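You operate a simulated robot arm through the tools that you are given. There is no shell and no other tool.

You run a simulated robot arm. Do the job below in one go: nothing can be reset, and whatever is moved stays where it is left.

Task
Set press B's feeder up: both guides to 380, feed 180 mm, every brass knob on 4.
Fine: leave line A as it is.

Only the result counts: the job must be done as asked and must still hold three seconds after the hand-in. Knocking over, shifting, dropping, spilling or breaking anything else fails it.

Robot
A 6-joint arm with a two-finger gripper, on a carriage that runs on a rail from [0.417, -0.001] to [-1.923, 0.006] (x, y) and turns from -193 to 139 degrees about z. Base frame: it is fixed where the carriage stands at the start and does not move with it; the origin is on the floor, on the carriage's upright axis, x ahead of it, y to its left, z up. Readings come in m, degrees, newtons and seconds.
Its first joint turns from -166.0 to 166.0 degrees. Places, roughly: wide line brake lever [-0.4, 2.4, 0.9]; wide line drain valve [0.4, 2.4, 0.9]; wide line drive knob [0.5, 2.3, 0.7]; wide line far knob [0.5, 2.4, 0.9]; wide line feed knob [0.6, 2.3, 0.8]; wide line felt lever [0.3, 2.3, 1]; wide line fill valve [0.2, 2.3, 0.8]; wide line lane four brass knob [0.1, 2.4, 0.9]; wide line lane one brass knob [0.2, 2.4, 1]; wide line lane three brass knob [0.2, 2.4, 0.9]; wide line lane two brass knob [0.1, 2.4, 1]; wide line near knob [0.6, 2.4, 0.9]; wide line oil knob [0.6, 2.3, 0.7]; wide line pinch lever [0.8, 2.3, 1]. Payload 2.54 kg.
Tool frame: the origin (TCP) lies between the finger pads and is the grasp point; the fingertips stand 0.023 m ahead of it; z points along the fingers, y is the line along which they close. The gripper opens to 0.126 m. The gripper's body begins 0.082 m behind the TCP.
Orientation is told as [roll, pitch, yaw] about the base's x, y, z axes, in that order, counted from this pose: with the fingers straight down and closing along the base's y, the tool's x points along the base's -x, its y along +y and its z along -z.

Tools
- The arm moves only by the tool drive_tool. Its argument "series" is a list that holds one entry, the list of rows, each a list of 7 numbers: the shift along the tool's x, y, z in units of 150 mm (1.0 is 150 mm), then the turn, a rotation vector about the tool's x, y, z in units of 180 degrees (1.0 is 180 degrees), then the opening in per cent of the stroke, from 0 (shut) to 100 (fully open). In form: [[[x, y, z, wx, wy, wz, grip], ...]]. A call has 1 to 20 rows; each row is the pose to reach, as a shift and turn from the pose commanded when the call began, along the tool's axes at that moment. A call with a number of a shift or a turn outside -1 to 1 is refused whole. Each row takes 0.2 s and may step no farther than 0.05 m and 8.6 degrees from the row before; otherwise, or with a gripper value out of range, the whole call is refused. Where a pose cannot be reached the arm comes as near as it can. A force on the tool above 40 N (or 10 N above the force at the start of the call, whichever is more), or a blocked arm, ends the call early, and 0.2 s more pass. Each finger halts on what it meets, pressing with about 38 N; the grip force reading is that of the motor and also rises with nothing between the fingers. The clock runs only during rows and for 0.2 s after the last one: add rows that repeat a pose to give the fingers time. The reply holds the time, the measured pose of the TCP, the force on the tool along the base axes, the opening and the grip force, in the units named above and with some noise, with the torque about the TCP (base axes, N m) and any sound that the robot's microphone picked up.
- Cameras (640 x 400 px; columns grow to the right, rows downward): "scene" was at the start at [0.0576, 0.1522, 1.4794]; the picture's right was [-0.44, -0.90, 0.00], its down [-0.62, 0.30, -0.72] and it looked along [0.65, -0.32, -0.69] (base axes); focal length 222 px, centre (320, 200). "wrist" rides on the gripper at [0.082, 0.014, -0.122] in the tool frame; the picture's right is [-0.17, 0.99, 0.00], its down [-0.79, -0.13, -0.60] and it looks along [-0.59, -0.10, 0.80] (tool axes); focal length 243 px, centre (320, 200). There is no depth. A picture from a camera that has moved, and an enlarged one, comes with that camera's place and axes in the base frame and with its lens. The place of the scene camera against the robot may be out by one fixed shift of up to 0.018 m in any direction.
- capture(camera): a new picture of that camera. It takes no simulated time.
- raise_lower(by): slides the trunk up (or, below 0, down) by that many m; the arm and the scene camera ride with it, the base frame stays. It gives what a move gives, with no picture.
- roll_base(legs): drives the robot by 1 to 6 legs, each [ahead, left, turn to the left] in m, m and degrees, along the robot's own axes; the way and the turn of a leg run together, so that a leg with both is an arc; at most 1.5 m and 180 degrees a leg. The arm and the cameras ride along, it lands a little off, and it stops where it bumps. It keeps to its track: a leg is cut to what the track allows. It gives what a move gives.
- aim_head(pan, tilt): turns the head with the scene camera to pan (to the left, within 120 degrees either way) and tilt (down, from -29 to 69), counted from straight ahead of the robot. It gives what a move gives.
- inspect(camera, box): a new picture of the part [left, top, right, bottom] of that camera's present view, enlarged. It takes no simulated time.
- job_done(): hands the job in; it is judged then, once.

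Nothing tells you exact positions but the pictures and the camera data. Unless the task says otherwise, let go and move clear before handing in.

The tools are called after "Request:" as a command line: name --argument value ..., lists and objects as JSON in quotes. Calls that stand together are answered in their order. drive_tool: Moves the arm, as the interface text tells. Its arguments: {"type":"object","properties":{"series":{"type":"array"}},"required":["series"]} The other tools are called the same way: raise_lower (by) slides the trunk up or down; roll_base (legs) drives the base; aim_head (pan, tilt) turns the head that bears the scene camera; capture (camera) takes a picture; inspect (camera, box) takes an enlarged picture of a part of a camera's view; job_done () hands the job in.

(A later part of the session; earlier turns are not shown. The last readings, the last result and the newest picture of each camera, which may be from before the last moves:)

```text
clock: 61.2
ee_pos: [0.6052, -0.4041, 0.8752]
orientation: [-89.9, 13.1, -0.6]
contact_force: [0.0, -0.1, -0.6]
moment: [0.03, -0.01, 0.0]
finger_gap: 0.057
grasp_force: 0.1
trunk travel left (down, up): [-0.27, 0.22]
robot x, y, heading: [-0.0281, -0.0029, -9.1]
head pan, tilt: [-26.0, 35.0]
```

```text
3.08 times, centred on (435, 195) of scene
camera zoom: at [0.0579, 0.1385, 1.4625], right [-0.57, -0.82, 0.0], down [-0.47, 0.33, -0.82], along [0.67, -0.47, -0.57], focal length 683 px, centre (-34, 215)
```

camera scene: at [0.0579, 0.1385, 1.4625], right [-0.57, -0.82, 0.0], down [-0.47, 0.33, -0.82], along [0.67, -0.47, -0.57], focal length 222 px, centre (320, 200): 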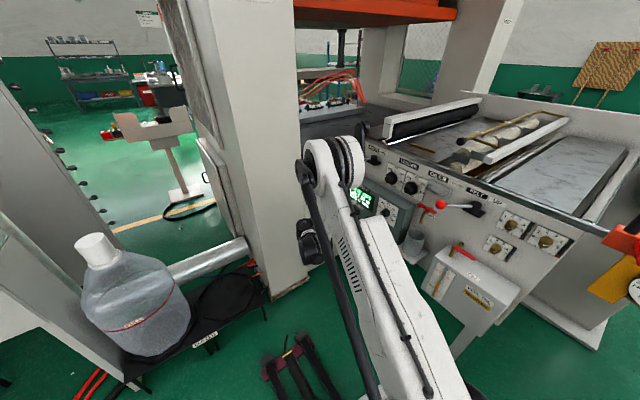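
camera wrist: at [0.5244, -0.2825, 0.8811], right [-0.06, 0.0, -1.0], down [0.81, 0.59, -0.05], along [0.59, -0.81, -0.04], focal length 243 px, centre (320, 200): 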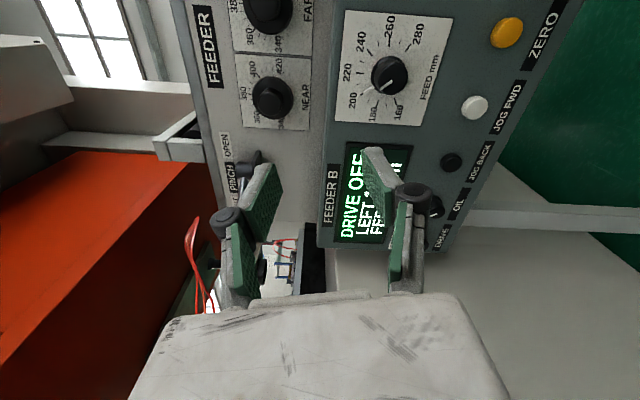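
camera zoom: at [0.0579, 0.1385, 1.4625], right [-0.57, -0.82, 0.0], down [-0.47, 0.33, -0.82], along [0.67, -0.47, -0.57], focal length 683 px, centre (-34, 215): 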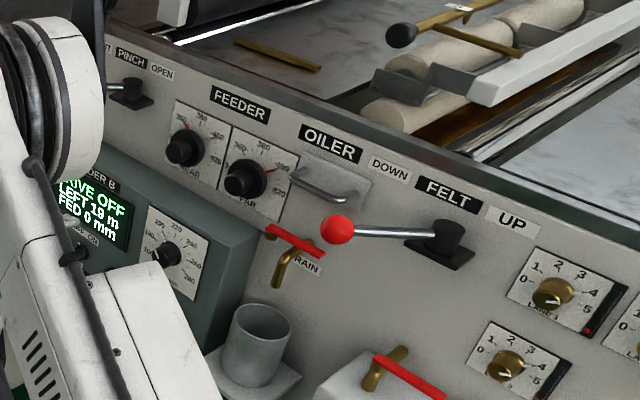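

FEED reads 200; the guides look like NEAR ≈ 360-365 and FAR ≈ 395. I'll roll the hand so the camera is above and move in front of the NEAR guide knob.

Request:
drive_tool --series '[[[-0.009, -0.036, 0.06, 0, 0, -0.0414, 50], [-0.018, -0.073, 0.12, 0, 0, -0.0828, 50], [-0.027, -0.109, 0.18, 0, 0, -0.124, 50], [-0.036, -0.145, 0.24, 0, 0, -0.1656, 50], [-0.045, -0.181, 0.3, 0, 0, -0.207, 50], [-0.054, -0.218, 0.36, 0, 0, -0.2484, 50], [-0.063, -0.254, 0.42, 0, 0, -0.29, 50], [-0.072, -0.29, 0.48, 0, 0, -0.3312, 50], [-0.081, -0.326, 0.54, 0, 0, -0.3726, 50], [-0.09, -0.363, 0.6, 0, 0, -0.414, 50], [-0.099, -0.399, 0.667, 0, 0, -0.4556, 50], [-0.099, -0.399, 0.667, 0, 0, -0.4556, 50]]]'

Request:
capture --camera "wrist"

Request:
inspect --camera "wrist" --box '[230, 60, 410, 240]'

```text
clock: 63.8
ee_pos: [0.6321, -0.5054, 0.93]
orientation: [88.7, 84.8, 178.2]
contact_force: [0.3, 0.1, 0.5]
moment: [-0.01, -0.01, -0.02]
finger_gap: 0.0629
grasp_force: 0.0
trunk travel left (down, up): [-0.27, 0.22]
robot x, y, heading: [-0.031, -0.0022, -9.0]
head pan, tilt: [-26.0, 35.0]
```

```text
taken
camera wrist: at [0.628, -0.3844, 1.013], right [-1.0, 0.01, -0.08], down [0.07, 0.6, -0.8], along [0.04, -0.8, -0.6], focal length 243 px, centre (320, 200)
```

wrist: 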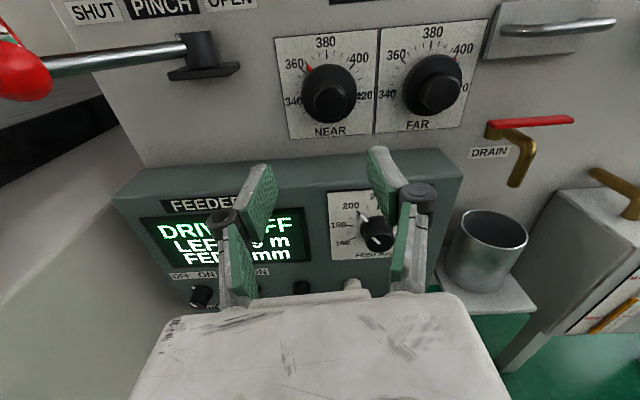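

```text
2.22 times, centred on (320, 150) of wrist
camera zoom: at [0.628, -0.3844, 1.013], right [-1.0, 0.01, -0.08], down [0.07, 0.6, -0.8], along [0.04, -0.8, -0.6], focal length 539 px, centre (320, 311)
```

zoom: 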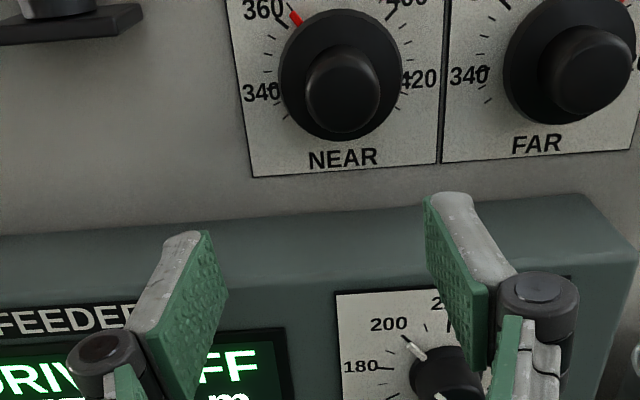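

A good view of both guide dials. Zooming in closer on each.

Request:
inspect --camera "wrist" --box '[270, 25, 380, 145]'

Request:
inspect --camera "wrist" --box '[370, 10, 490, 135]'

Request:
inspect --camera "wrist" --box '[140, 180, 400, 310]'

```text
3.33 times, centred on (325, 85) of wrist
camera zoom: at [0.628, -0.3844, 1.013], right [-1.0, 0.01, -0.08], down [0.07, 0.6, -0.8], along [0.04, -0.8, -0.6], focal length 809 px, centre (303, 583)
```

zoom: 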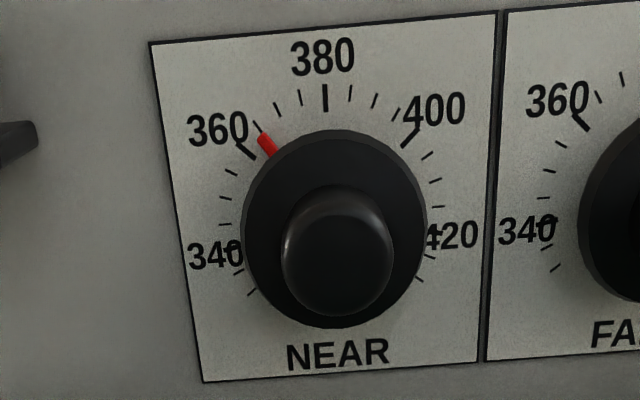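

```text
3.20 times, centred on (430, 72) of wrist
camera zoom: at [0.628, -0.3844, 1.013], right [-1.0, 0.01, -0.08], down [0.07, 0.6, -0.8], along [0.04, -0.8, -0.6], focal length 776 px, centre (-32, 608)
```

zoom: 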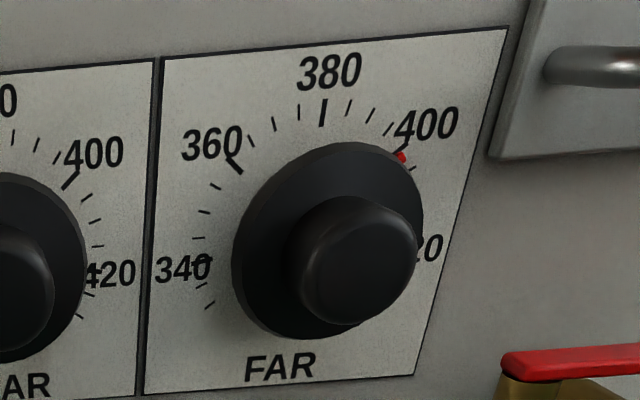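

```text
2.46 times, centred on (270, 245) of wrist
camera zoom: at [0.628, -0.3844, 1.013], right [-1.0, 0.01, -0.08], down [0.07, 0.6, -0.8], along [0.04, -0.8, -0.6], focal length 597 px, centre (443, 89)
```

zoom: 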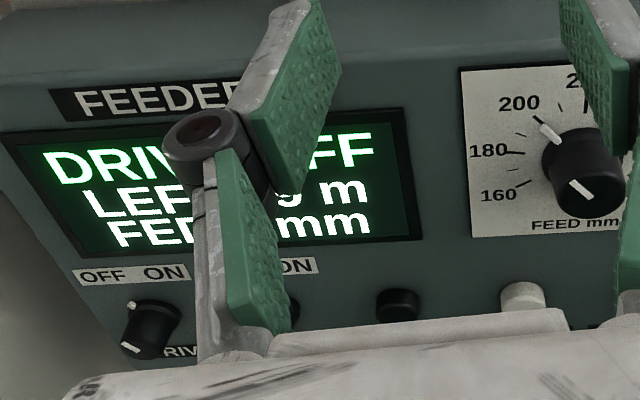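

NEAR reads about 364 and FAR about 400; the scale has ~51° per 20 mm. The knob axes are near (0.620, 0.9465) and (0.511, 0.9465) with caps reaching y≈-0.632. I'll line up with NEAR.

Request:
drive_tool --series '[[[0.05, 0.045, 0.15, 0.0015, 0, 0, 50], [0.103, 0.089, 0.3, 0.0033, 0, 0, 50], [0.103, 0.089, 0.45, 0.0033, 0, 0, 50], [0.103, 0.089, 0.45, 0.0033, 0, 0, 50]]]'

Request:
capture --camera "wrist"

Request:
inspect --camera "wrist" --box '[240, 70, 400, 230]'

```text
clock: 64.8
ee_pos: [0.6205, -0.573, 0.9471]
orientation: [88.0, 84.7, 177.9]
contact_force: [0.6, -0.6, 0.3]
moment: [-0.01, -0.01, -0.03]
finger_gap: 0.0629
grasp_force: 0.1
trunk travel left (down, up): [-0.27, 0.22]
robot x, y, heading: [-0.0278, -0.0015, -8.6]
head pan, tilt: [-26.0, 35.0]
```

```text
taken
camera wrist: at [0.6141, -0.4522, 1.0302], right [-1.0, 0.0, -0.08], down [0.06, 0.6, -0.8], along [0.04, -0.8, -0.6], focal length 243 px, centre (320, 200)
```

wrist: 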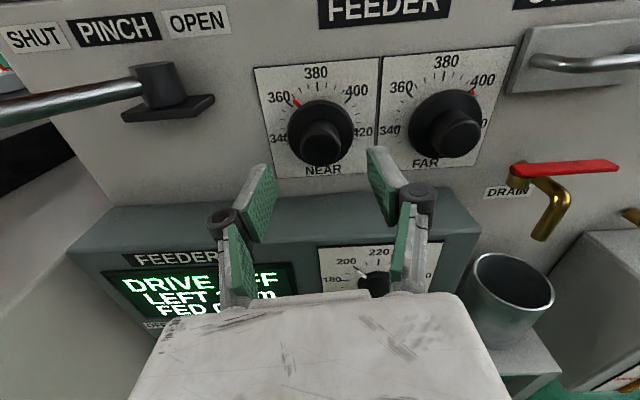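

```text
2.50 times, centred on (320, 150) of wrist
camera zoom: at [0.6141, -0.4522, 1.0302], right [-1.0, 0.0, -0.08], down [0.06, 0.6, -0.8], along [0.04, -0.8, -0.6], focal length 606 px, centre (320, 325)
```

zoom: 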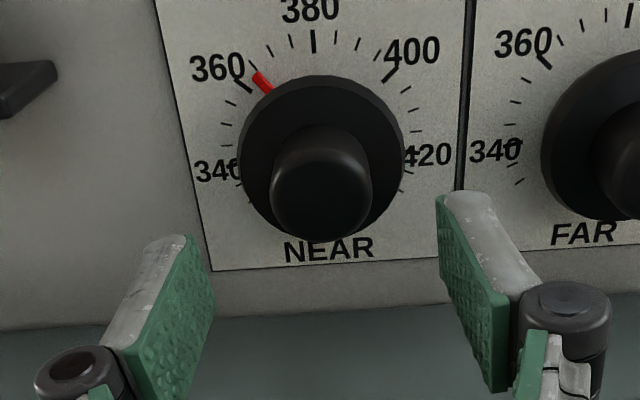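

Alignment confirmed (axis at 0.620, 0.9465; cap front y≈-0.634). Advancing and closing on the NEAR cap.

Request:
drive_tool --series '[[[0, 0, 0.1, 0, 0, 0, 50], [0, 0, 0.2, 0, 0, 0, 50], [0, 0, 0.3, 0, 0, 0, 50], [0, 0, 0.4, 0, 0, 0, 50], [0, 0, 0.4, 0, 0, 0, 50], [0, 0, 0.4, 0, 0, 0, 35], [0, 0, 0.4, 0, 0, 0, 15], [0, 0, 0.4, 0, 0, 0, 0], [0, 0, 0.4, 0, 0, 0, 0]]]'

Request:
capture --camera "wrist"

Request:
inspect --camera "wrist" --box '[240, 70, 400, 230]'

```text
clock: 66.8
ee_pos: [0.6198, -0.6316, 0.9479]
orientation: [88.1, 84.8, 178.1]
contact_force: [-4.1, 0.8, -0.4]
moment: [-0.01, 0.03, -0.13]
finger_gap: 0.0341
grasp_force: 43.9
trunk travel left (down, up): [-0.27, 0.22]
robot x, y, heading: [-0.0293, -0.0016, -8.8]
head pan, tilt: [-26.0, 35.0]
```

```text
taken
camera wrist: at [0.6141, -0.5118, 1.0306], right [-1.0, 0.0, -0.08], down [0.06, 0.6, -0.8], along [0.04, -0.8, -0.6], focal length 243 px, centre (320, 200)
```

wrist: 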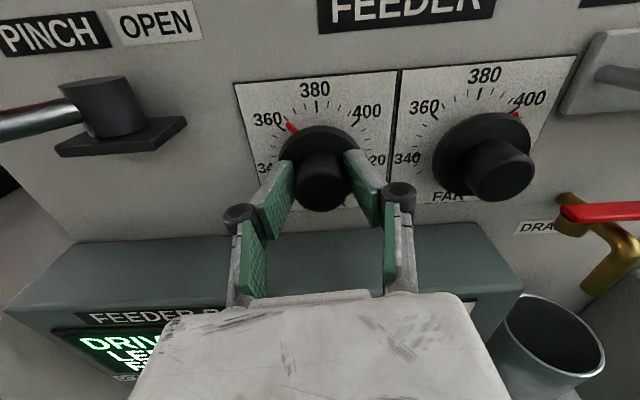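

```text
2.50 times, centred on (320, 150) of wrist
camera zoom: at [0.6141, -0.5118, 1.0306], right [-1.0, 0.0, -0.08], down [0.06, 0.6, -0.8], along [0.04, -0.8, -0.6], focal length 606 px, centre (320, 325)
```

zoom: 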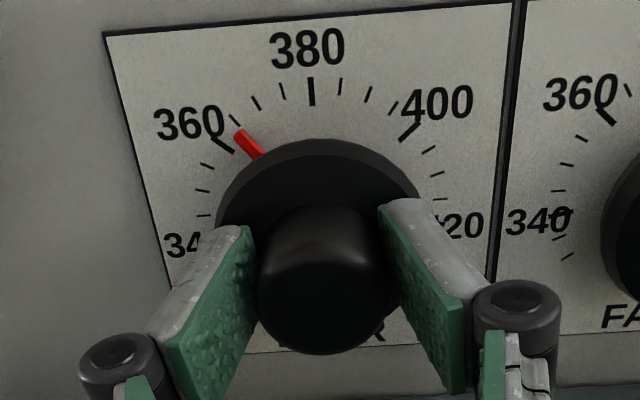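

NEAR cap is held. Turning clockwise about 39°.

Request:
drive_tool --series '[[[0, 0, 0, 0, 0, 0.036, 0], [0, 0, 0, 0, 0, 0.072, 0], [0, 0, 0, 0, 0, 0.108, 0], [0, 0, 0, 0, 0, 0.144, 0], [0, 0, 0, 0, 0, 0.18, 0], [0, 0, 0, 0, 0, 0.2167, 0], [0, 0, 0, 0, 0, 0.2167, 0]]]'

Request:
inspect --camera "wrist" --box '[240, 70, 400, 230]'

Request:
inspect --camera "wrist" --box '[260, 70, 350, 160]'

```text
clock: 68.4
ee_pos: [0.6193, -0.6313, 0.9483]
orientation: [-89.6, 55.9, 0.1]
contact_force: [-27.3, 16.3, -11.8]
moment: [0.32, 0.06, -0.6]
finger_gap: 0.0343
grasp_force: 44.4
trunk travel left (down, up): [-0.27, 0.22]
robot x, y, heading: [-0.0303, -0.002, -9.1]
head pan, tilt: [-26.0, 35.0]
```

```text
2.50 times, centred on (320, 150) of wrist
camera zoom: at [0.562, -0.5116, 1.0076], right [-0.72, 0.0, -0.69], down [0.55, 0.6, -0.58], along [0.41, -0.8, -0.44], focal length 606 px, centre (320, 325)
```

zoom: 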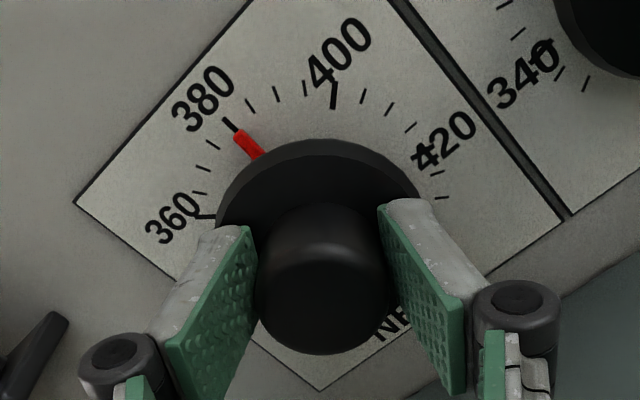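

```text
4.44 times, centred on (305, 115) of wrist
camera zoom: at [0.562, -0.5116, 1.0076], right [-0.72, 0.0, -0.69], down [0.55, 0.6, -0.58], along [0.41, -0.8, -0.44], focal length 1078 px, centre (387, 578)
```

zoom: 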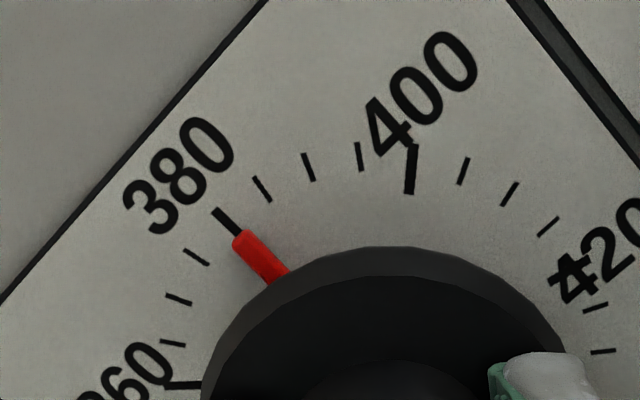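

NEAR's pointer is on 380. I'll relieve the load, open, back off a bit and check squarely.

Request:
drive_tool --series '[[[0.002, 0.012, 0, 0, 0, 0, 0], [0.002, 0.012, 0, 0, 0, 0, 0], [0.002, 0.012, 0, 0, 0, 0, 25], [0.002, 0.012, 0, 0, 0, 0, 50], [0.002, 0.012, 0, 0, 0, 0, 50]]]'

Request:
inspect --camera "wrist" --box '[260, 70, 350, 160]'

Request:
drive_tool --series '[[[0, 0, -0.15, 0, 0, 0, 50], [0, 0, -0.3, 0, 0, 0, 50], [0, 0, -0.5, 0, 0, 0, 50], [0, 0, -0.5, 0, 0, 0, 50]]]'

Request:
capture --camera "wrist"

Request:
inspect --camera "wrist" --box '[270, 50, 370, 170]'

```text
clock: 69.6
ee_pos: [0.6192, -0.6319, 0.9454]
orientation: [-89.7, 56.1, 0.3]
contact_force: [-0.6, 0.3, 0.0]
moment: [0.0, 0.0, -0.02]
finger_gap: 0.0631
grasp_force: 0.1
trunk travel left (down, up): [-0.27, 0.22]
robot x, y, heading: [-0.0317, -0.0023, -9.0]
head pan, tilt: [-26.0, 35.0]
```

```text
4.44 times, centred on (305, 115) of wrist
camera zoom: at [0.5624, -0.5117, 1.0063], right [-0.73, 0.0, -0.69], down [0.55, 0.6, -0.58], along [0.41, -0.8, -0.44], focal length 1078 px, centre (387, 578)
```

zoom: 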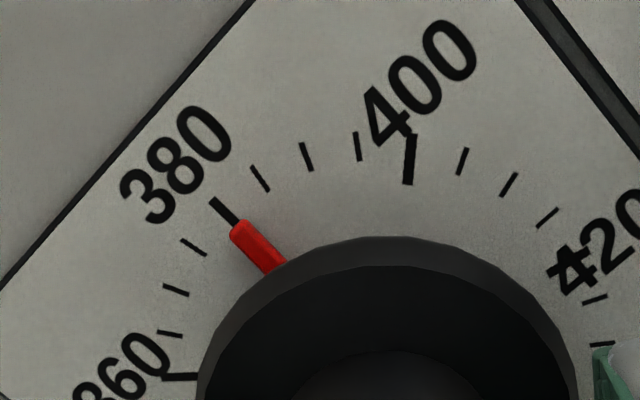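

```text
clock: 70.6
ee_pos: [0.6192, -0.5575, 0.9447]
orientation: [-89.7, 56.0, 0.2]
contact_force: [0.5, 0.3, 0.0]
moment: [0.04, -0.02, -0.03]
finger_gap: 0.0632
grasp_force: 0.1
trunk travel left (down, up): [-0.27, 0.22]
robot x, y, heading: [-0.0315, -0.0011, -8.9]
head pan, tilt: [-26.0, 35.0]
```

```text
taken
camera wrist: at [0.5624, -0.4371, 1.0041], right [-0.73, 0.0, -0.69], down [0.55, 0.6, -0.58], along [0.41, -0.8, -0.44], focal length 243 px, centre (320, 200)
```

wrist: 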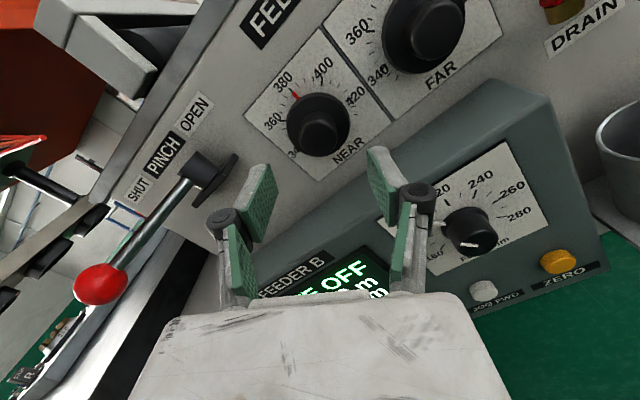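

```text
3.33 times, centred on (320, 110) of wrist
camera zoom: at [0.5624, -0.4371, 1.0041], right [-0.73, 0.0, -0.69], down [0.55, 0.6, -0.58], along [0.41, -0.8, -0.44], focal length 809 px, centre (320, 500)
```

zoom: 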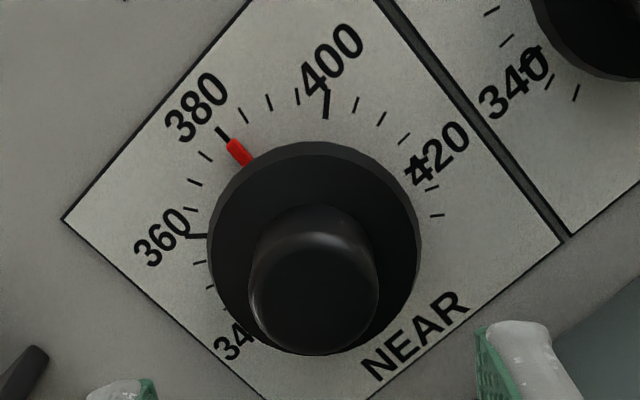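

NEAR is aligned on 380. I'll shift over to the FAR knob at the same stand-off.

Request:
drive_tool --series '[[[0.138, 0.198, 0, 0, 0, 0, 46], [0.276, 0.395, 0, 0, 0, 0, 46], [0.414, 0.593, 0, 0, 0, 0, 46], [0.414, 0.593, 0, 0, 0, 0, 46]]]'

Request:
capture --camera "wrist"

Request:
inspect --camera "wrist" --box '[240, 60, 400, 220]'

```text
clock: 71.6
ee_pos: [0.5086, -0.558, 0.9474]
orientation: [-89.8, 56.1, 0.3]
contact_force: [0.1, -0.5, 0.2]
moment: [0.03, 0.01, 0.0]
finger_gap: 0.0579
grasp_force: 0.0
trunk travel left (down, up): [-0.27, 0.22]
robot x, y, heading: [-0.0263, 0.001, -8.9]
head pan, tilt: [-26.0, 35.0]
```

```text
taken
camera wrist: at [0.452, -0.4379, 1.0076], right [-0.73, 0.0, -0.69], down [0.55, 0.6, -0.58], along [0.41, -0.8, -0.44], focal length 243 px, centre (320, 200)
```

wrist: 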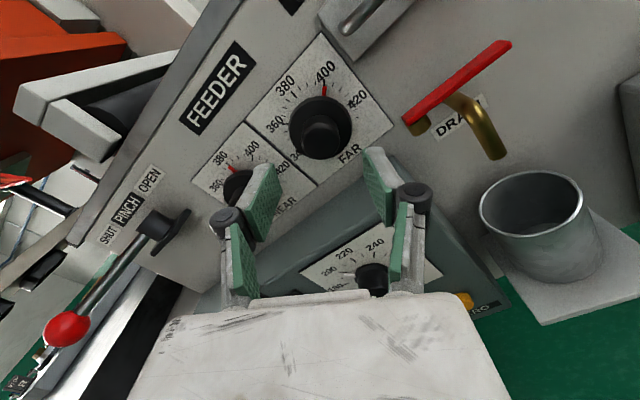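

```text
2.50 times, centred on (320, 140) of wrist
camera zoom: at [0.452, -0.4379, 1.0076], right [-0.73, 0.0, -0.69], down [0.55, 0.6, -0.58], along [0.41, -0.8, -0.44], focal length 606 px, centre (320, 350)
```

zoom: 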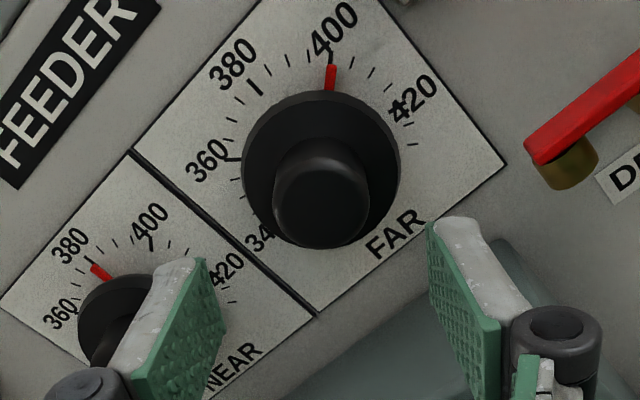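

FAR reads 400 and is lined up. Advancing and gripping its cap.

Request:
drive_tool --series '[[[0, 0, 0.13, 0, 0, 0, 46], [0, 0, 0.26, 0, 0, 0, 46], [0, 0, 0.39, 0, 0, 0, 46], [0, 0, 0.5, 0, 0, 0, 46], [0, 0, 0.5, 0, 0, 0, 46], [0, 0, 0.5, 0, 0, 0, 30], [0, 0, 0.5, 0, 0, 0, 15], [0, 0, 0.5, 0, 0, 0, 0], [0, 0, 0.5, 0, 0, 0, 0]]]'

Request:
inspect --camera "wrist" --box '[240, 70, 400, 230]'

```text
clock: 73.6
ee_pos: [0.5085, -0.633, 0.9486]
orientation: [-89.5, 56.1, 0.1]
contact_force: [-21.6, 14.7, -25.1]
moment: [0.46, 0.11, -0.54]
finger_gap: 0.0342
grasp_force: 45.2
trunk travel left (down, up): [-0.27, 0.22]
robot x, y, heading: [-0.0329, 0.0017, -9.0]
head pan, tilt: [-26.0, 35.0]
```

```text
2.50 times, centred on (320, 150) of wrist
camera zoom: at [0.4517, -0.5124, 1.0084], right [-0.73, 0.01, -0.69], down [0.55, 0.6, -0.58], along [0.41, -0.8, -0.44], focal length 606 px, centre (320, 325)
```

zoom: 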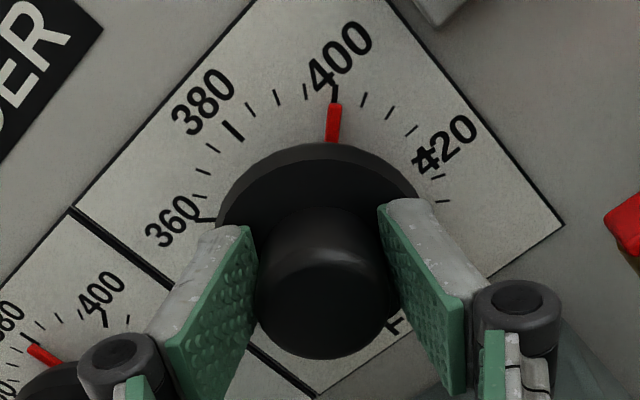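

FAR's pointer sits at 400. Turning counter-clockwise 51°.

Request:
drive_tool --series '[[[-0.003, 0.01, 0, 0, 0, -0.04, 0], [-0.005, 0.014, 0, 0, 0, -0.08, 0], [-0.005, 0.014, 0, 0, 0, -0.12, 0], [-0.005, 0.014, 0, 0, 0, -0.16, 0], [-0.005, 0.014, 0, 0, 0, -0.2, 0], [-0.005, 0.014, 0, 0, 0, -0.24, 0], [-0.005, 0.014, 0, 0, 0, -0.284, 0], [-0.005, 0.014, 0, 0, 0, -0.284, 0]]]'

Request:
inspect --camera "wrist" --box '[240, 70, 400, 230]'

Request:
inspect --camera "wrist" --box '[270, 70, 360, 160]'

```text
clock: 75.4
ee_pos: [0.5111, -0.6315, 0.9476]
orientation: [89.5, 72.5, 179.6]
contact_force: [17.5, -22.6, 20.3]
moment: [-0.55, -0.05, 0.15]
finger_gap: 0.0342
grasp_force: 45.0
trunk travel left (down, up): [-0.27, 0.22]
robot x, y, heading: [-0.025, -0.0007, -8.9]
head pan, tilt: [-26.0, 35.0]
```

```text
2.50 times, centred on (320, 150) of wrist
camera zoom: at [0.5216, -0.5113, 1.0292], right [-0.99, 0.0, 0.14], down [-0.11, 0.6, -0.79], along [-0.08, -0.8, -0.59], focal length 606 px, centre (320, 325)
```

zoom: 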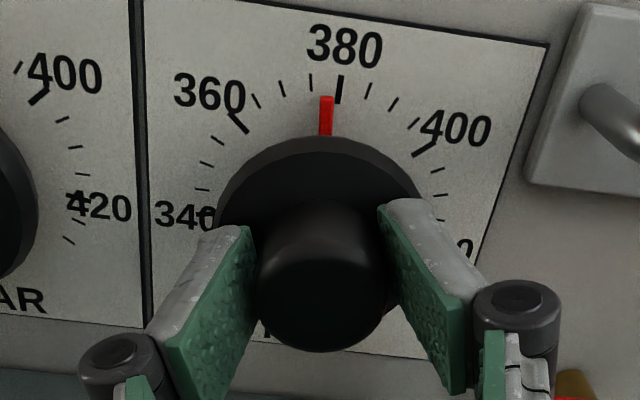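

```text
4.44 times, centred on (315, 115) of wrist
camera zoom: at [0.5216, -0.5113, 1.0292], right [-0.99, 0.0, 0.14], down [-0.11, 0.6, -0.79], along [-0.08, -0.8, -0.59], focal length 1078 px, centre (342, 578)
```

zoom: 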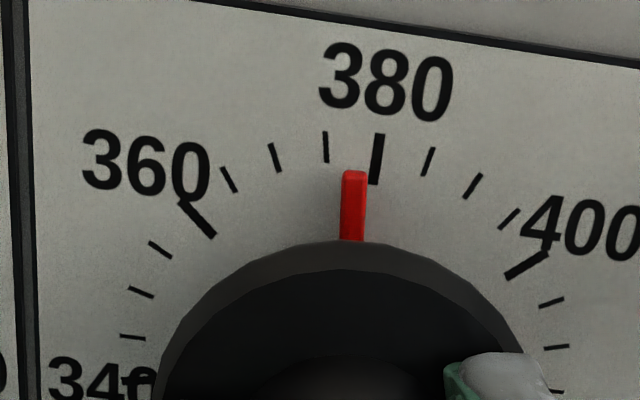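

Slightly overshot, to about 378. Turning back clockwise 5.5°.

Request:
drive_tool --series '[[[0.006, -0.002, 0, 0, 0, 0.015, 0], [0.008, -0.003, 0, 0, 0, 0.0306, 0], [0.008, -0.003, 0, 0, 0, 0.0306, 0]]]'

Request:
inspect --camera "wrist" --box '[270, 70, 360, 160]'

```text
clock: 76.2
ee_pos: [0.5104, -0.6326, 0.9463]
orientation: [88.6, 78.4, 178.6]
contact_force: [4.5, -1.6, -7.0]
moment: [-0.12, 0.02, 0.24]
finger_gap: 0.0344
grasp_force: 44.4
trunk travel left (down, up): [-0.27, 0.22]
robot x, y, heading: [-0.0291, 0.002, -8.8]
head pan, tilt: [-26.0, 35.0]
```

```text
4.44 times, centred on (315, 115) of wrist
camera zoom: at [0.5136, -0.5114, 1.0299], right [-1.0, 0.0, 0.04], down [-0.03, 0.6, -0.8], along [-0.02, -0.8, -0.6], focal length 1078 px, centre (342, 578)
```

zoom: 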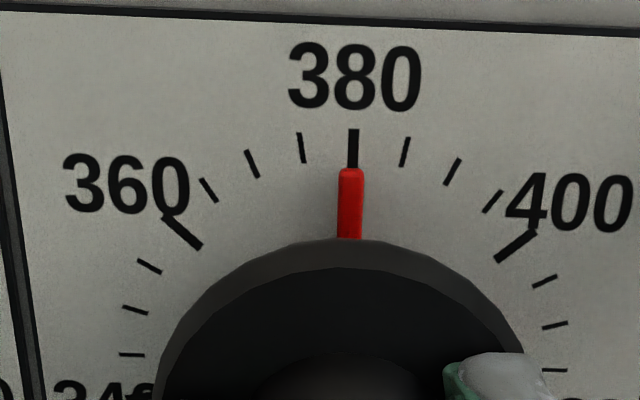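

FAR is now on 380 in a square view. Opening and backing off, then re-checking NEAR squarely too.

Request:
drive_tool --series '[[[0, 0, 0, 0, 0, 0, 20], [0, 0, 0, 0, 0, 0, 46], [0, 0, 0, 0, 0, 0, 46]]]'

Request:
inspect --camera "wrist" --box '[270, 70, 360, 160]'

Request:
drive_tool --series '[[[0, 0, -0.15, 0, 0, 0, 46], [0, 0, -0.3, 0, 0, 0, 46], [0.05, -0.36, -0.5, 0, 0, 0, 46], [0.05, -0.36, -0.5, 0, 0, 0, 46]]]'

Request:
capture --camera "wrist"

Request:
inspect --camera "wrist" --box '[210, 40, 420, 180]'

```text
clock: 77.0
ee_pos: [0.5096, -0.6315, 0.9484]
orientation: [89.1, 78.1, 179.1]
contact_force: [0.0, -0.1, 0.7]
moment: [0.03, -0.01, 0.01]
finger_gap: 0.0581
grasp_force: 0.0
trunk travel left (down, up): [-0.27, 0.22]
robot x, y, heading: [-0.0288, 0.0019, -9.0]
head pan, tilt: [-26.0, 35.0]
```

```text
4.44 times, centred on (315, 115) of wrist
camera zoom: at [0.5132, -0.5115, 1.031], right [-1.0, 0.0, 0.04], down [-0.03, 0.6, -0.8], along [-0.02, -0.8, -0.6], focal length 1078 px, centre (342, 578)
```

zoom: 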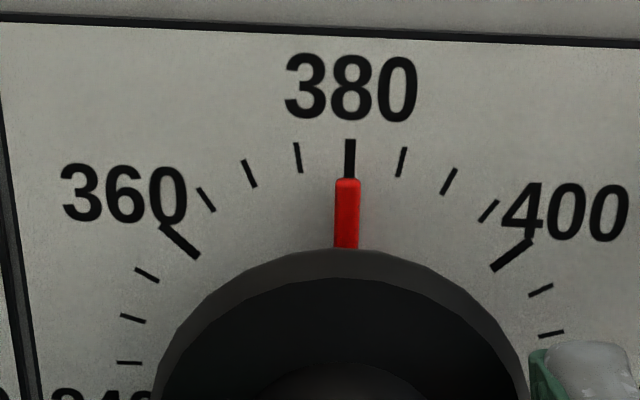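

```text
refused: row 3 steps farther than a row can; nothing moved
```

```text
taken
camera wrist: at [0.5132, -0.5115, 1.031], right [-1.0, 0.0, 0.04], down [-0.03, 0.6, -0.8], along [-0.02, -0.8, -0.6], focal length 243 px, centre (320, 200)
```

wrist: 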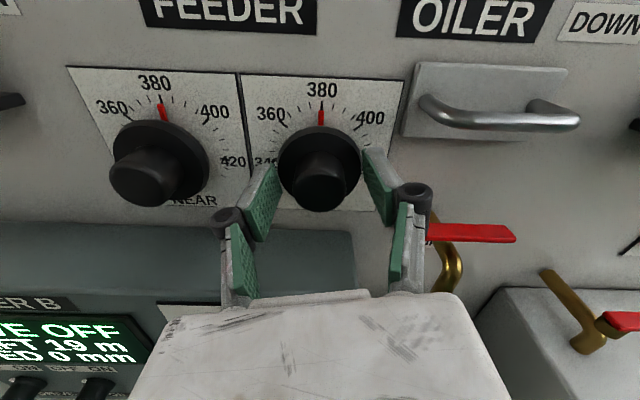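

```text
2.86 times, centred on (315, 110) of wrist
camera zoom: at [0.5132, -0.5115, 1.031], right [-1.0, 0.0, 0.04], down [-0.03, 0.6, -0.8], along [-0.02, -0.8, -0.6], focal length 693 px, centre (334, 457)
```

zoom: 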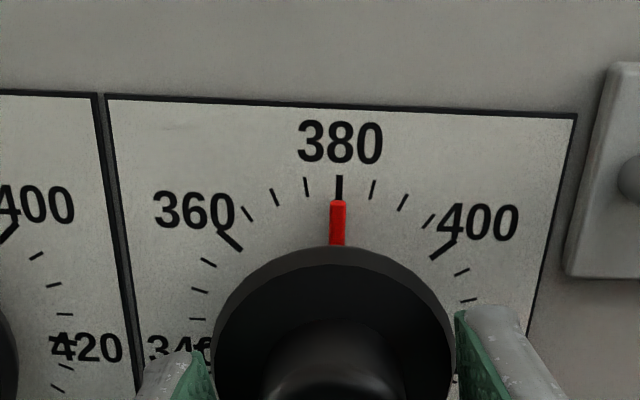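

FAR is on 380. I'll back off with smaller steps and look at NEAR squarely.

Request:
drive_tool --series '[[[0, 0, -0.15, 0, 0, 0, 46], [0, 0, -0.3, 0, 0, 0, 46], [0, 0, -0.5, 0, 0, 0, 46], [0.06, -0.23, -0.5, 0, 0, 0, 46], [0.12, -0.46, -0.5, 0, 0, 0, 46], [0.15, -0.7, -0.5, 0, 0, 0, 46], [0.15, -0.7, -0.5, 0, 0, 0, 46]]]'

Request:
capture --camera "wrist"

Request:
inspect --camera "wrist" --box '[270, 40, 370, 140]'

```text
clock: 78.6
ee_pos: [0.6166, -0.5566, 0.946]
orientation: [89.3, 78.2, 179.0]
contact_force: [-0.1, -0.1, -1.1]
moment: [-0.01, 0.0, 0.01]
finger_gap: 0.0579
grasp_force: 0.0
trunk travel left (down, up): [-0.27, 0.22]
robot x, y, heading: [-0.0297, -0.0013, -8.9]
head pan, tilt: [-26.0, 35.0]
```

```text
taken
camera wrist: at [0.6195, -0.4357, 1.0304], right [-1.0, 0.0, 0.04], down [-0.03, 0.6, -0.8], along [-0.02, -0.8, -0.6], focal length 243 px, centre (320, 200)
```

wrist: 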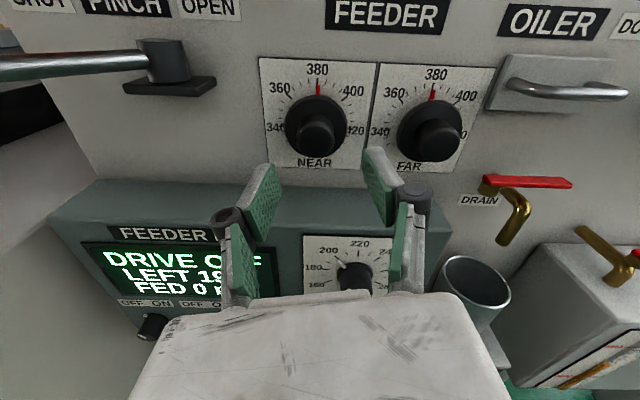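

```text
4.00 times, centred on (320, 90) of wrist
camera zoom: at [0.6195, -0.4357, 1.0304], right [-1.0, 0.0, 0.04], down [-0.03, 0.6, -0.8], along [-0.02, -0.8, -0.6], focal length 970 px, centre (320, 640)
```

zoom: 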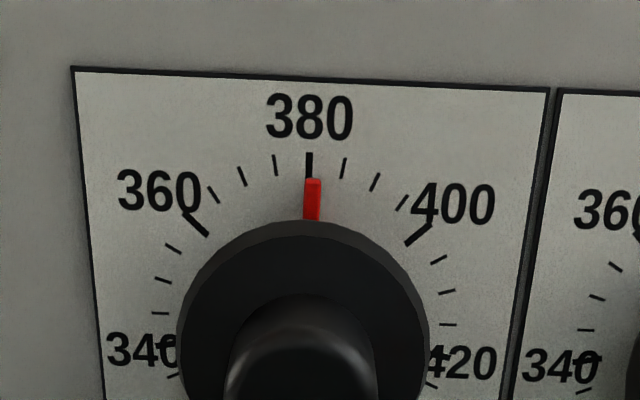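

NEAR sits a hair above 380 (about 380.7). I'll re-grip it and trim it by about 1.7° counter-clockwise.

Request:
drive_tool --series '[[[0.005, -0.023, 0.13, 0, 0, 0, 46], [0.005, -0.023, 0.26, 0, 0, 0, 46], [0.005, -0.023, 0.39, 0, 0, 0, 46], [0.005, -0.023, 0.51, 0, 0, 0, 46], [0.005, -0.023, 0.51, 0, 0, 0, 46], [0.005, -0.023, 0.51, 0, 0, 0, 30], [0.005, -0.023, 0.51, 0, 0, 0, 15], [0.005, -0.023, 0.51, 0, 0, 0, 0], [0.005, -0.023, 0.51, 0, 0, 0, 0]]]'

Request:
inspect --camera "wrist" --box '[270, 70, 360, 160]'

```text
clock: 80.6
ee_pos: [0.6211, -0.6324, 0.9488]
orientation: [89.1, 78.2, 179.0]
contact_force: [2.9, -4.8, 1.6]
moment: [-0.05, -0.07, 0.12]
finger_gap: 0.0345
grasp_force: 45.3
trunk travel left (down, up): [-0.27, 0.22]
robot x, y, heading: [-0.0281, -0.0006, -9.1]
head pan, tilt: [-26.0, 35.0]
```

```text
4.44 times, centred on (315, 115) of wrist
camera zoom: at [0.6241, -0.512, 1.0318], right [-1.0, 0.0, 0.04], down [-0.03, 0.6, -0.8], along [-0.02, -0.8, -0.6], focal length 1078 px, centre (342, 578)
```

zoom: 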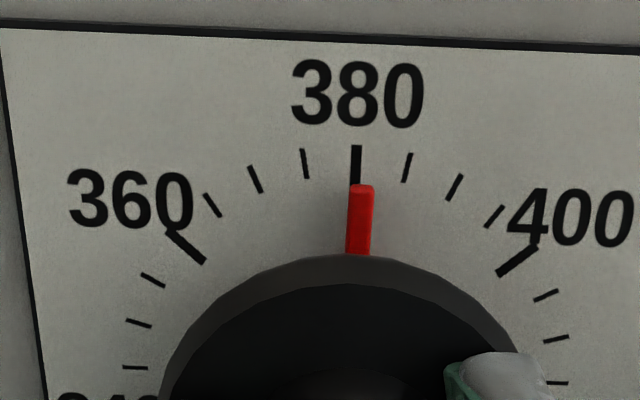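

Trimming 1.8° counter-clockwise.

Request:
drive_tool --series '[[[0, 0, 0, 0, 0, -0.005, 0], [0, 0, 0, 0, 0, -0.0105, 0], [0, 0, 0, 0, 0, -0.0105, 0]]]'

Request:
inspect --camera "wrist" --box '[270, 70, 360, 160]'

```text
clock: 81.4
ee_pos: [0.6202, -0.632, 0.9483]
orientation: [89.4, 76.2, 179.4]
contact_force: [2.1, 4.6, 2.5]
moment: [0.47, -0.01, -0.16]
finger_gap: 0.0345
grasp_force: 44.8
trunk travel left (down, up): [-0.27, 0.22]
robot x, y, heading: [-0.0307, 0.0029, -8.4]
head pan, tilt: [-26.0, 35.0]
```

```text
4.44 times, centred on (315, 115) of wrist
camera zoom: at [0.6269, -0.512, 1.0316], right [-1.0, 0.0, 0.07], down [-0.06, 0.6, -0.8], along [-0.04, -0.8, -0.6], focal length 1078 px, centre (342, 578)
```

zoom: 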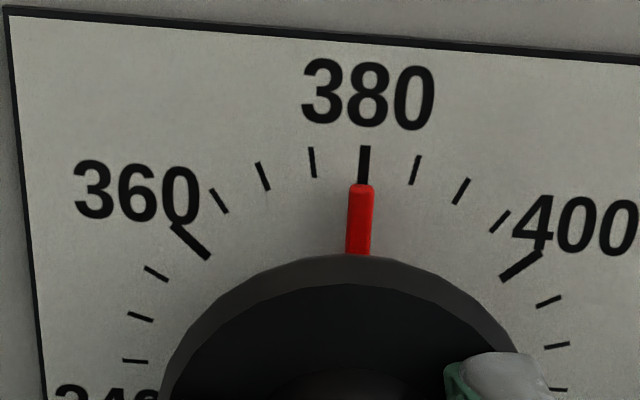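

NEAR is on 380 exactly. Opening, then backing off for the feed dial.

Request:
drive_tool --series '[[[0, 0, 0, 0, 0, 0, 20], [0, 0, 0, 0, 0, 0, 46], [0, 0, 0, 0, 0, 0, 46]]]'

Request:
inspect --camera "wrist" --box '[270, 70, 360, 160]'

Request:
drive_tool --series '[[[0, 0, -0.15, 0, 0, 0, 46], [0, 0, -0.35, 0, 0, 0, 46], [0, 0, -0.6, 0, 0, 0, 46], [0, 0, -0.85, 0, 0, 0, 46], [0, 0, -0.85, 0, 0, 0, 46]]]'

Request:
capture --camera "wrist"

Request:
inspect --camera "wrist" --box '[300, 150, 460, 290]'

```text
clock: 82.2
ee_pos: [0.6196, -0.6324, 0.9485]
orientation: [89.3, 76.5, 179.2]
contact_force: [-0.6, 0.6, 0.2]
moment: [0.0, 0.01, -0.03]
finger_gap: 0.058
grasp_force: 0.0
trunk travel left (down, up): [-0.27, 0.22]
robot x, y, heading: [-0.0333, 0.0009, -8.9]
head pan, tilt: [-26.0, 35.0]
```

```text
4.44 times, centred on (315, 115) of wrist
camera zoom: at [0.6265, -0.5128, 1.0314], right [-1.0, 0.0, 0.07], down [-0.06, 0.6, -0.8], along [-0.04, -0.8, -0.6], focal length 1078 px, centre (342, 578)
```

zoom: 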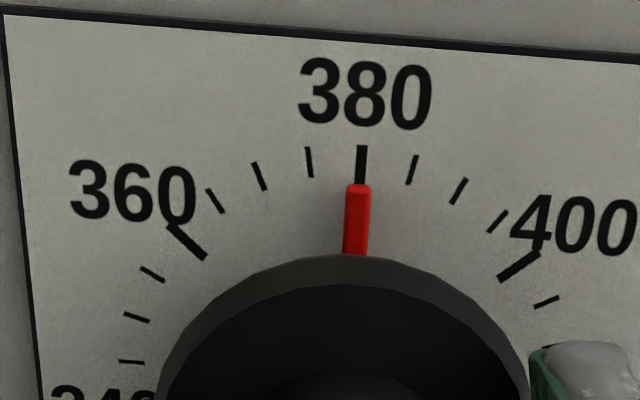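

```text
clock: 83.4
ee_pos: [0.621, -0.5052, 0.948]
orientation: [89.4, 76.4, 179.3]
contact_force: [0.1, 0.3, 0.7]
moment: [0.01, 0.01, -0.04]
finger_gap: 0.0582
grasp_force: 0.1
trunk travel left (down, up): [-0.27, 0.22]
robot x, y, heading: [-0.0306, 0.0007, -8.9]
head pan, tilt: [-26.0, 35.0]
```

```text
taken
camera wrist: at [0.6272, -0.3848, 1.0315], right [-1.0, 0.0, 0.07], down [-0.06, 0.6, -0.8], along [-0.04, -0.8, -0.6], focal length 243 px, centre (320, 200)
```

wrist: 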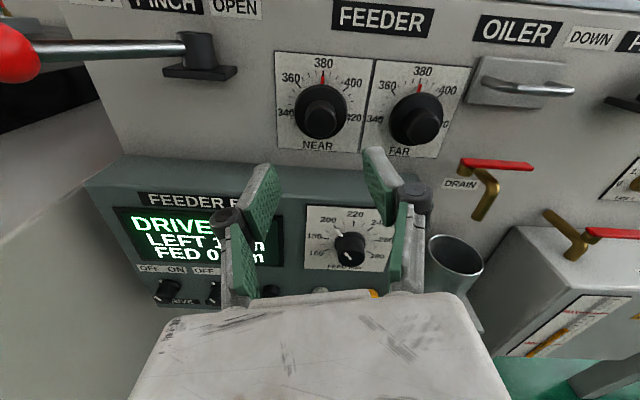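

```text
2.86 times, centred on (380, 220) of wrist
camera zoom: at [0.6272, -0.3848, 1.0315], right [-1.0, 0.0, 0.07], down [-0.06, 0.6, -0.8], along [-0.04, -0.8, -0.6], focal length 693 px, centre (149, 143)
```

zoom: 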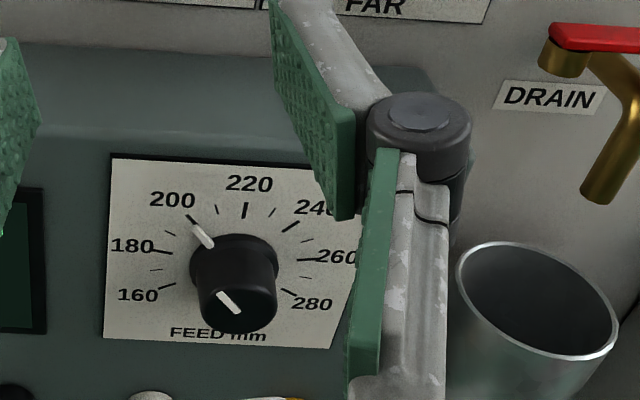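

Both guides are done. The feed dial's axis is at about (0.571, 0.796), plate at y≈-0.609, and it reads 200 with 40° per 20 mm. I'll move down in front of it.

Request:
drive_tool --series '[[[-0.2, 0.017, 0, 0, 0, 0.01, 50], [-0.4, 0.034, 0, 0, 0, 0.02, 50], [-0.6, 0.05, 0, 0, 0, 0.03, 50], [-0.8, 0.067, 0, 0, 0, 0.04, 50], [-0.98, 0.084, 0, 0, 0, 0.048, 50], [-0.98, 0.084, 0, 0, 0, 0.048, 50]]]'

Request:
capture --camera "wrist"

Request:
inspect --camera "wrist" --box '[240, 60, 400, 220]'

```text
clock: 84.8
ee_pos: [0.573, -0.5056, 0.8075]
orientation: [88.0, 84.9, 177.9]
contact_force: [0.2, 0.6, 0.0]
moment: [0.0, -0.01, 0.0]
finger_gap: 0.0628
grasp_force: 0.1
trunk travel left (down, up): [-0.27, 0.22]
robot x, y, heading: [-0.0288, 0.0032, -9.1]
head pan, tilt: [-26.0, 35.0]
```

```text
taken
camera wrist: at [0.5673, -0.3853, 0.8899], right [-1.0, 0.0, -0.08], down [0.06, 0.6, -0.8], along [0.05, -0.8, -0.6], focal length 243 px, centre (320, 200)
```

wrist: 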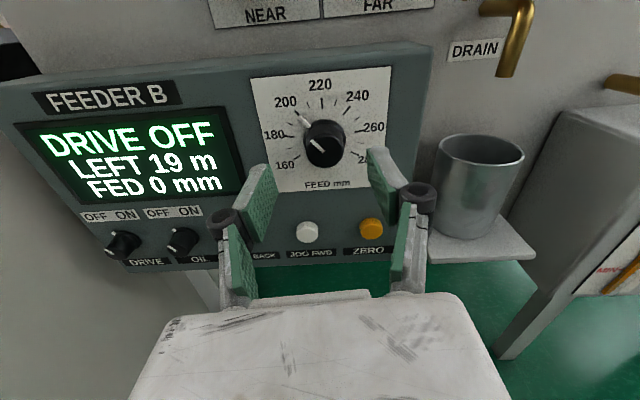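

```text
2.50 times, centred on (320, 140) of wrist
camera zoom: at [0.5673, -0.3853, 0.8899], right [-1.0, 0.0, -0.08], down [0.06, 0.6, -0.8], along [0.05, -0.8, -0.6], focal length 606 px, centre (320, 350)
```

zoom: 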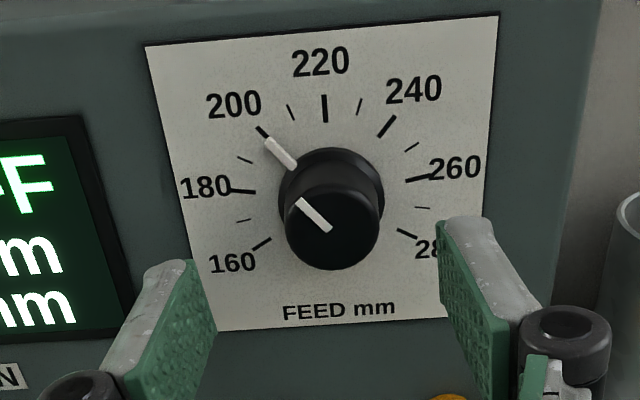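

The feed knob's axis is (0.5706, 0.7955), cap front y≈-0.586. Lining up, advancing and closing on it.

Request:
drive_tool --series '[[[-0.04, 0.005, 0.08, 0, 0, 0, 50], [-0.081, 0.009, 0.2, 0, 0, 0, 50], [-0.081, 0.009, 0.32, 0, 0, 0, 50], [-0.081, 0.009, 0.42, 0, 0, 0, 50], [-0.081, 0.009, 0.48, 0, 0, 0, 50], [-0.081, 0.009, 0.48, 0, 0, 0, 50]]]'

Request:
inspect --camera "wrist" --box '[240, 70, 400, 230]'

```text
clock: 86.2
ee_pos: [0.572, -0.5774, 0.7956]
orientation: [87.9, 85.1, 178.0]
contact_force: [0.5, -0.3, 0.9]
moment: [0.02, 0.03, 0.0]
finger_gap: 0.0633
grasp_force: 0.0
trunk travel left (down, up): [-0.27, 0.22]
robot x, y, heading: [-0.0313, 0.0017, -9.2]
head pan, tilt: [-26.0, 35.0]
```

```text
2.50 times, centred on (320, 150) of wrist
camera zoom: at [0.5656, -0.4573, 0.8788], right [-1.0, 0.0, -0.08], down [0.06, 0.6, -0.8], along [0.05, -0.8, -0.6], focal length 606 px, centre (320, 325)
```

zoom: 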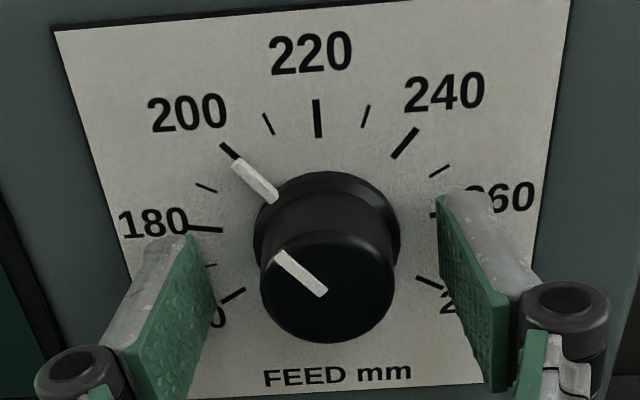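

Centred on the feed knob. Closing and turning counter-clockwise 38° first.

Request:
drive_tool --series '[[[0, 0, 0, 0, 0, 0, 30], [0, 0, 0, 0, 0, 0, 15], [0, 0, 0, 0, 0, 0, 0], [0, 0, 0, 0, 0, 0, 0]]]'

Request:
inspect --camera "wrist" --box '[240, 70, 400, 230]'

Request:
drive_tool --series '[[[0, 0, 0, 0, 0, -0.035, 0], [0, 0, 0, 0, 0, -0.07, 0], [0, 0, 0, 0, 0, -0.105, 0], [0, 0, 0, 0, 0, -0.14, 0], [0, 0, 0, 0, 0, -0.175, 0], [0, 0, 0, 0, 0, -0.211, 0], [0, 0, 0, 0, 0, -0.211, 0]]]'

Request:
capture --camera "wrist"

Request:
inspect --camera "wrist" --box '[240, 70, 400, 230]'

```text
clock: 87.2
ee_pos: [0.5709, -0.5778, 0.7954]
orientation: [87.9, 85.0, 177.8]
contact_force: [-19.3, 9.2, -6.3]
moment: [-0.23, 0.05, -0.56]
finger_gap: 0.0386
grasp_force: 45.1
trunk travel left (down, up): [-0.27, 0.22]
robot x, y, heading: [-0.0297, -0.0014, -8.8]
head pan, tilt: [-26.0, 35.0]
```

```text
2.50 times, centred on (320, 150) of wrist
camera zoom: at [0.5642, -0.4573, 0.879], right [-1.0, 0.0, -0.08], down [0.07, 0.6, -0.8], along [0.05, -0.8, -0.6], focal length 606 px, centre (320, 325)
```

zoom: 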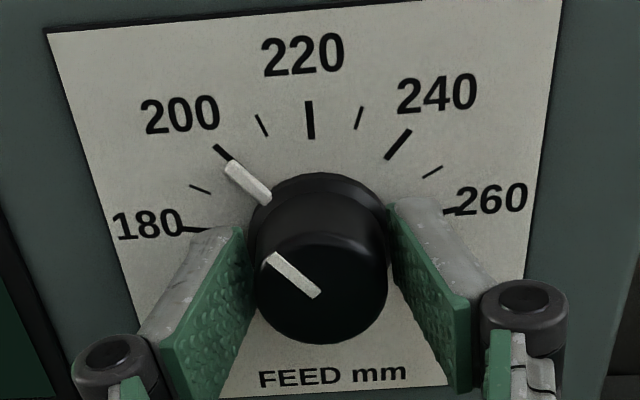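

```text
clock: 88.8
ee_pos: [0.5712, -0.5775, 0.7957]
orientation: [89.7, 47.0, 179.8]
contact_force: [-24.2, 11.8, -16.7]
moment: [0.4, -0.01, -0.67]
finger_gap: 0.0385
grasp_force: 45.4
trunk travel left (down, up): [-0.27, 0.22]
robot x, y, heading: [-0.0263, -0.004, -8.9]
head pan, tilt: [-26.0, 35.0]
```

```text
taken
camera wrist: at [0.6175, -0.4573, 0.8659], right [-0.83, 0.0, 0.55], down [-0.44, 0.6, -0.67], along [-0.33, -0.8, -0.5], focal length 243 px, centre (320, 200)
```

wrist: 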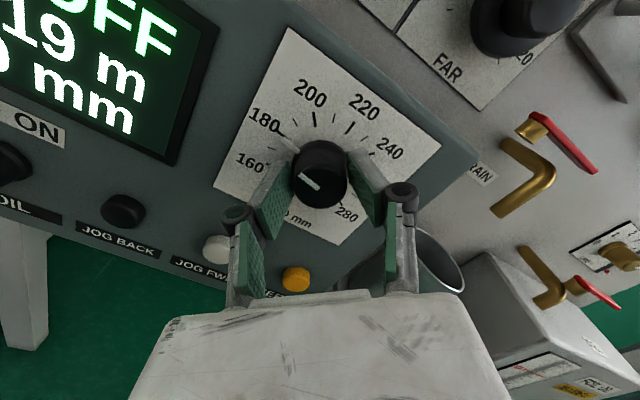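

```text
2.50 times, centred on (320, 150) of wrist
camera zoom: at [0.6175, -0.4573, 0.8659], right [-0.83, 0.0, 0.55], down [-0.44, 0.6, -0.67], along [-0.33, -0.8, -0.5], focal length 606 px, centre (320, 325)
```

zoom: 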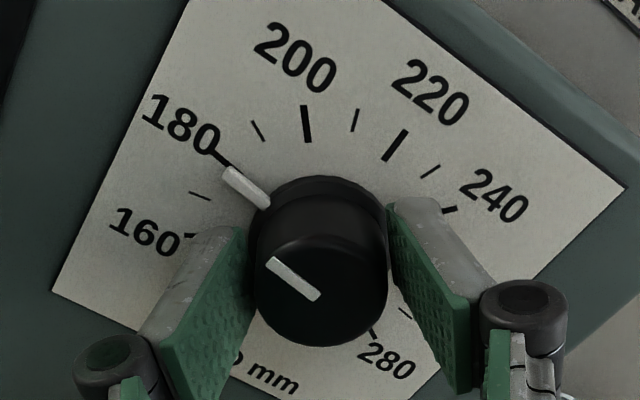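

The pointer is at about 180. Zooming in for a finer check.

Request:
inspect --camera "wrist" --box '[265, 110, 325, 170]'

```text
6.67 times, centred on (295, 140) of wrist
camera zoom: at [0.6175, -0.4573, 0.8659], right [-0.83, 0.0, 0.55], down [-0.44, 0.6, -0.67], along [-0.33, -0.8, -0.5], focal length 1618 px, centre (487, 600)
```

zoom: 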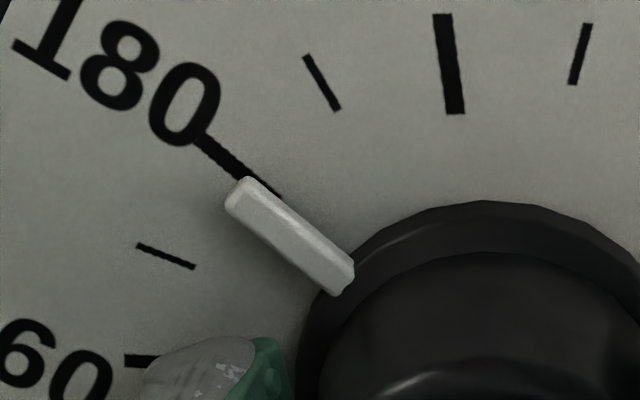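

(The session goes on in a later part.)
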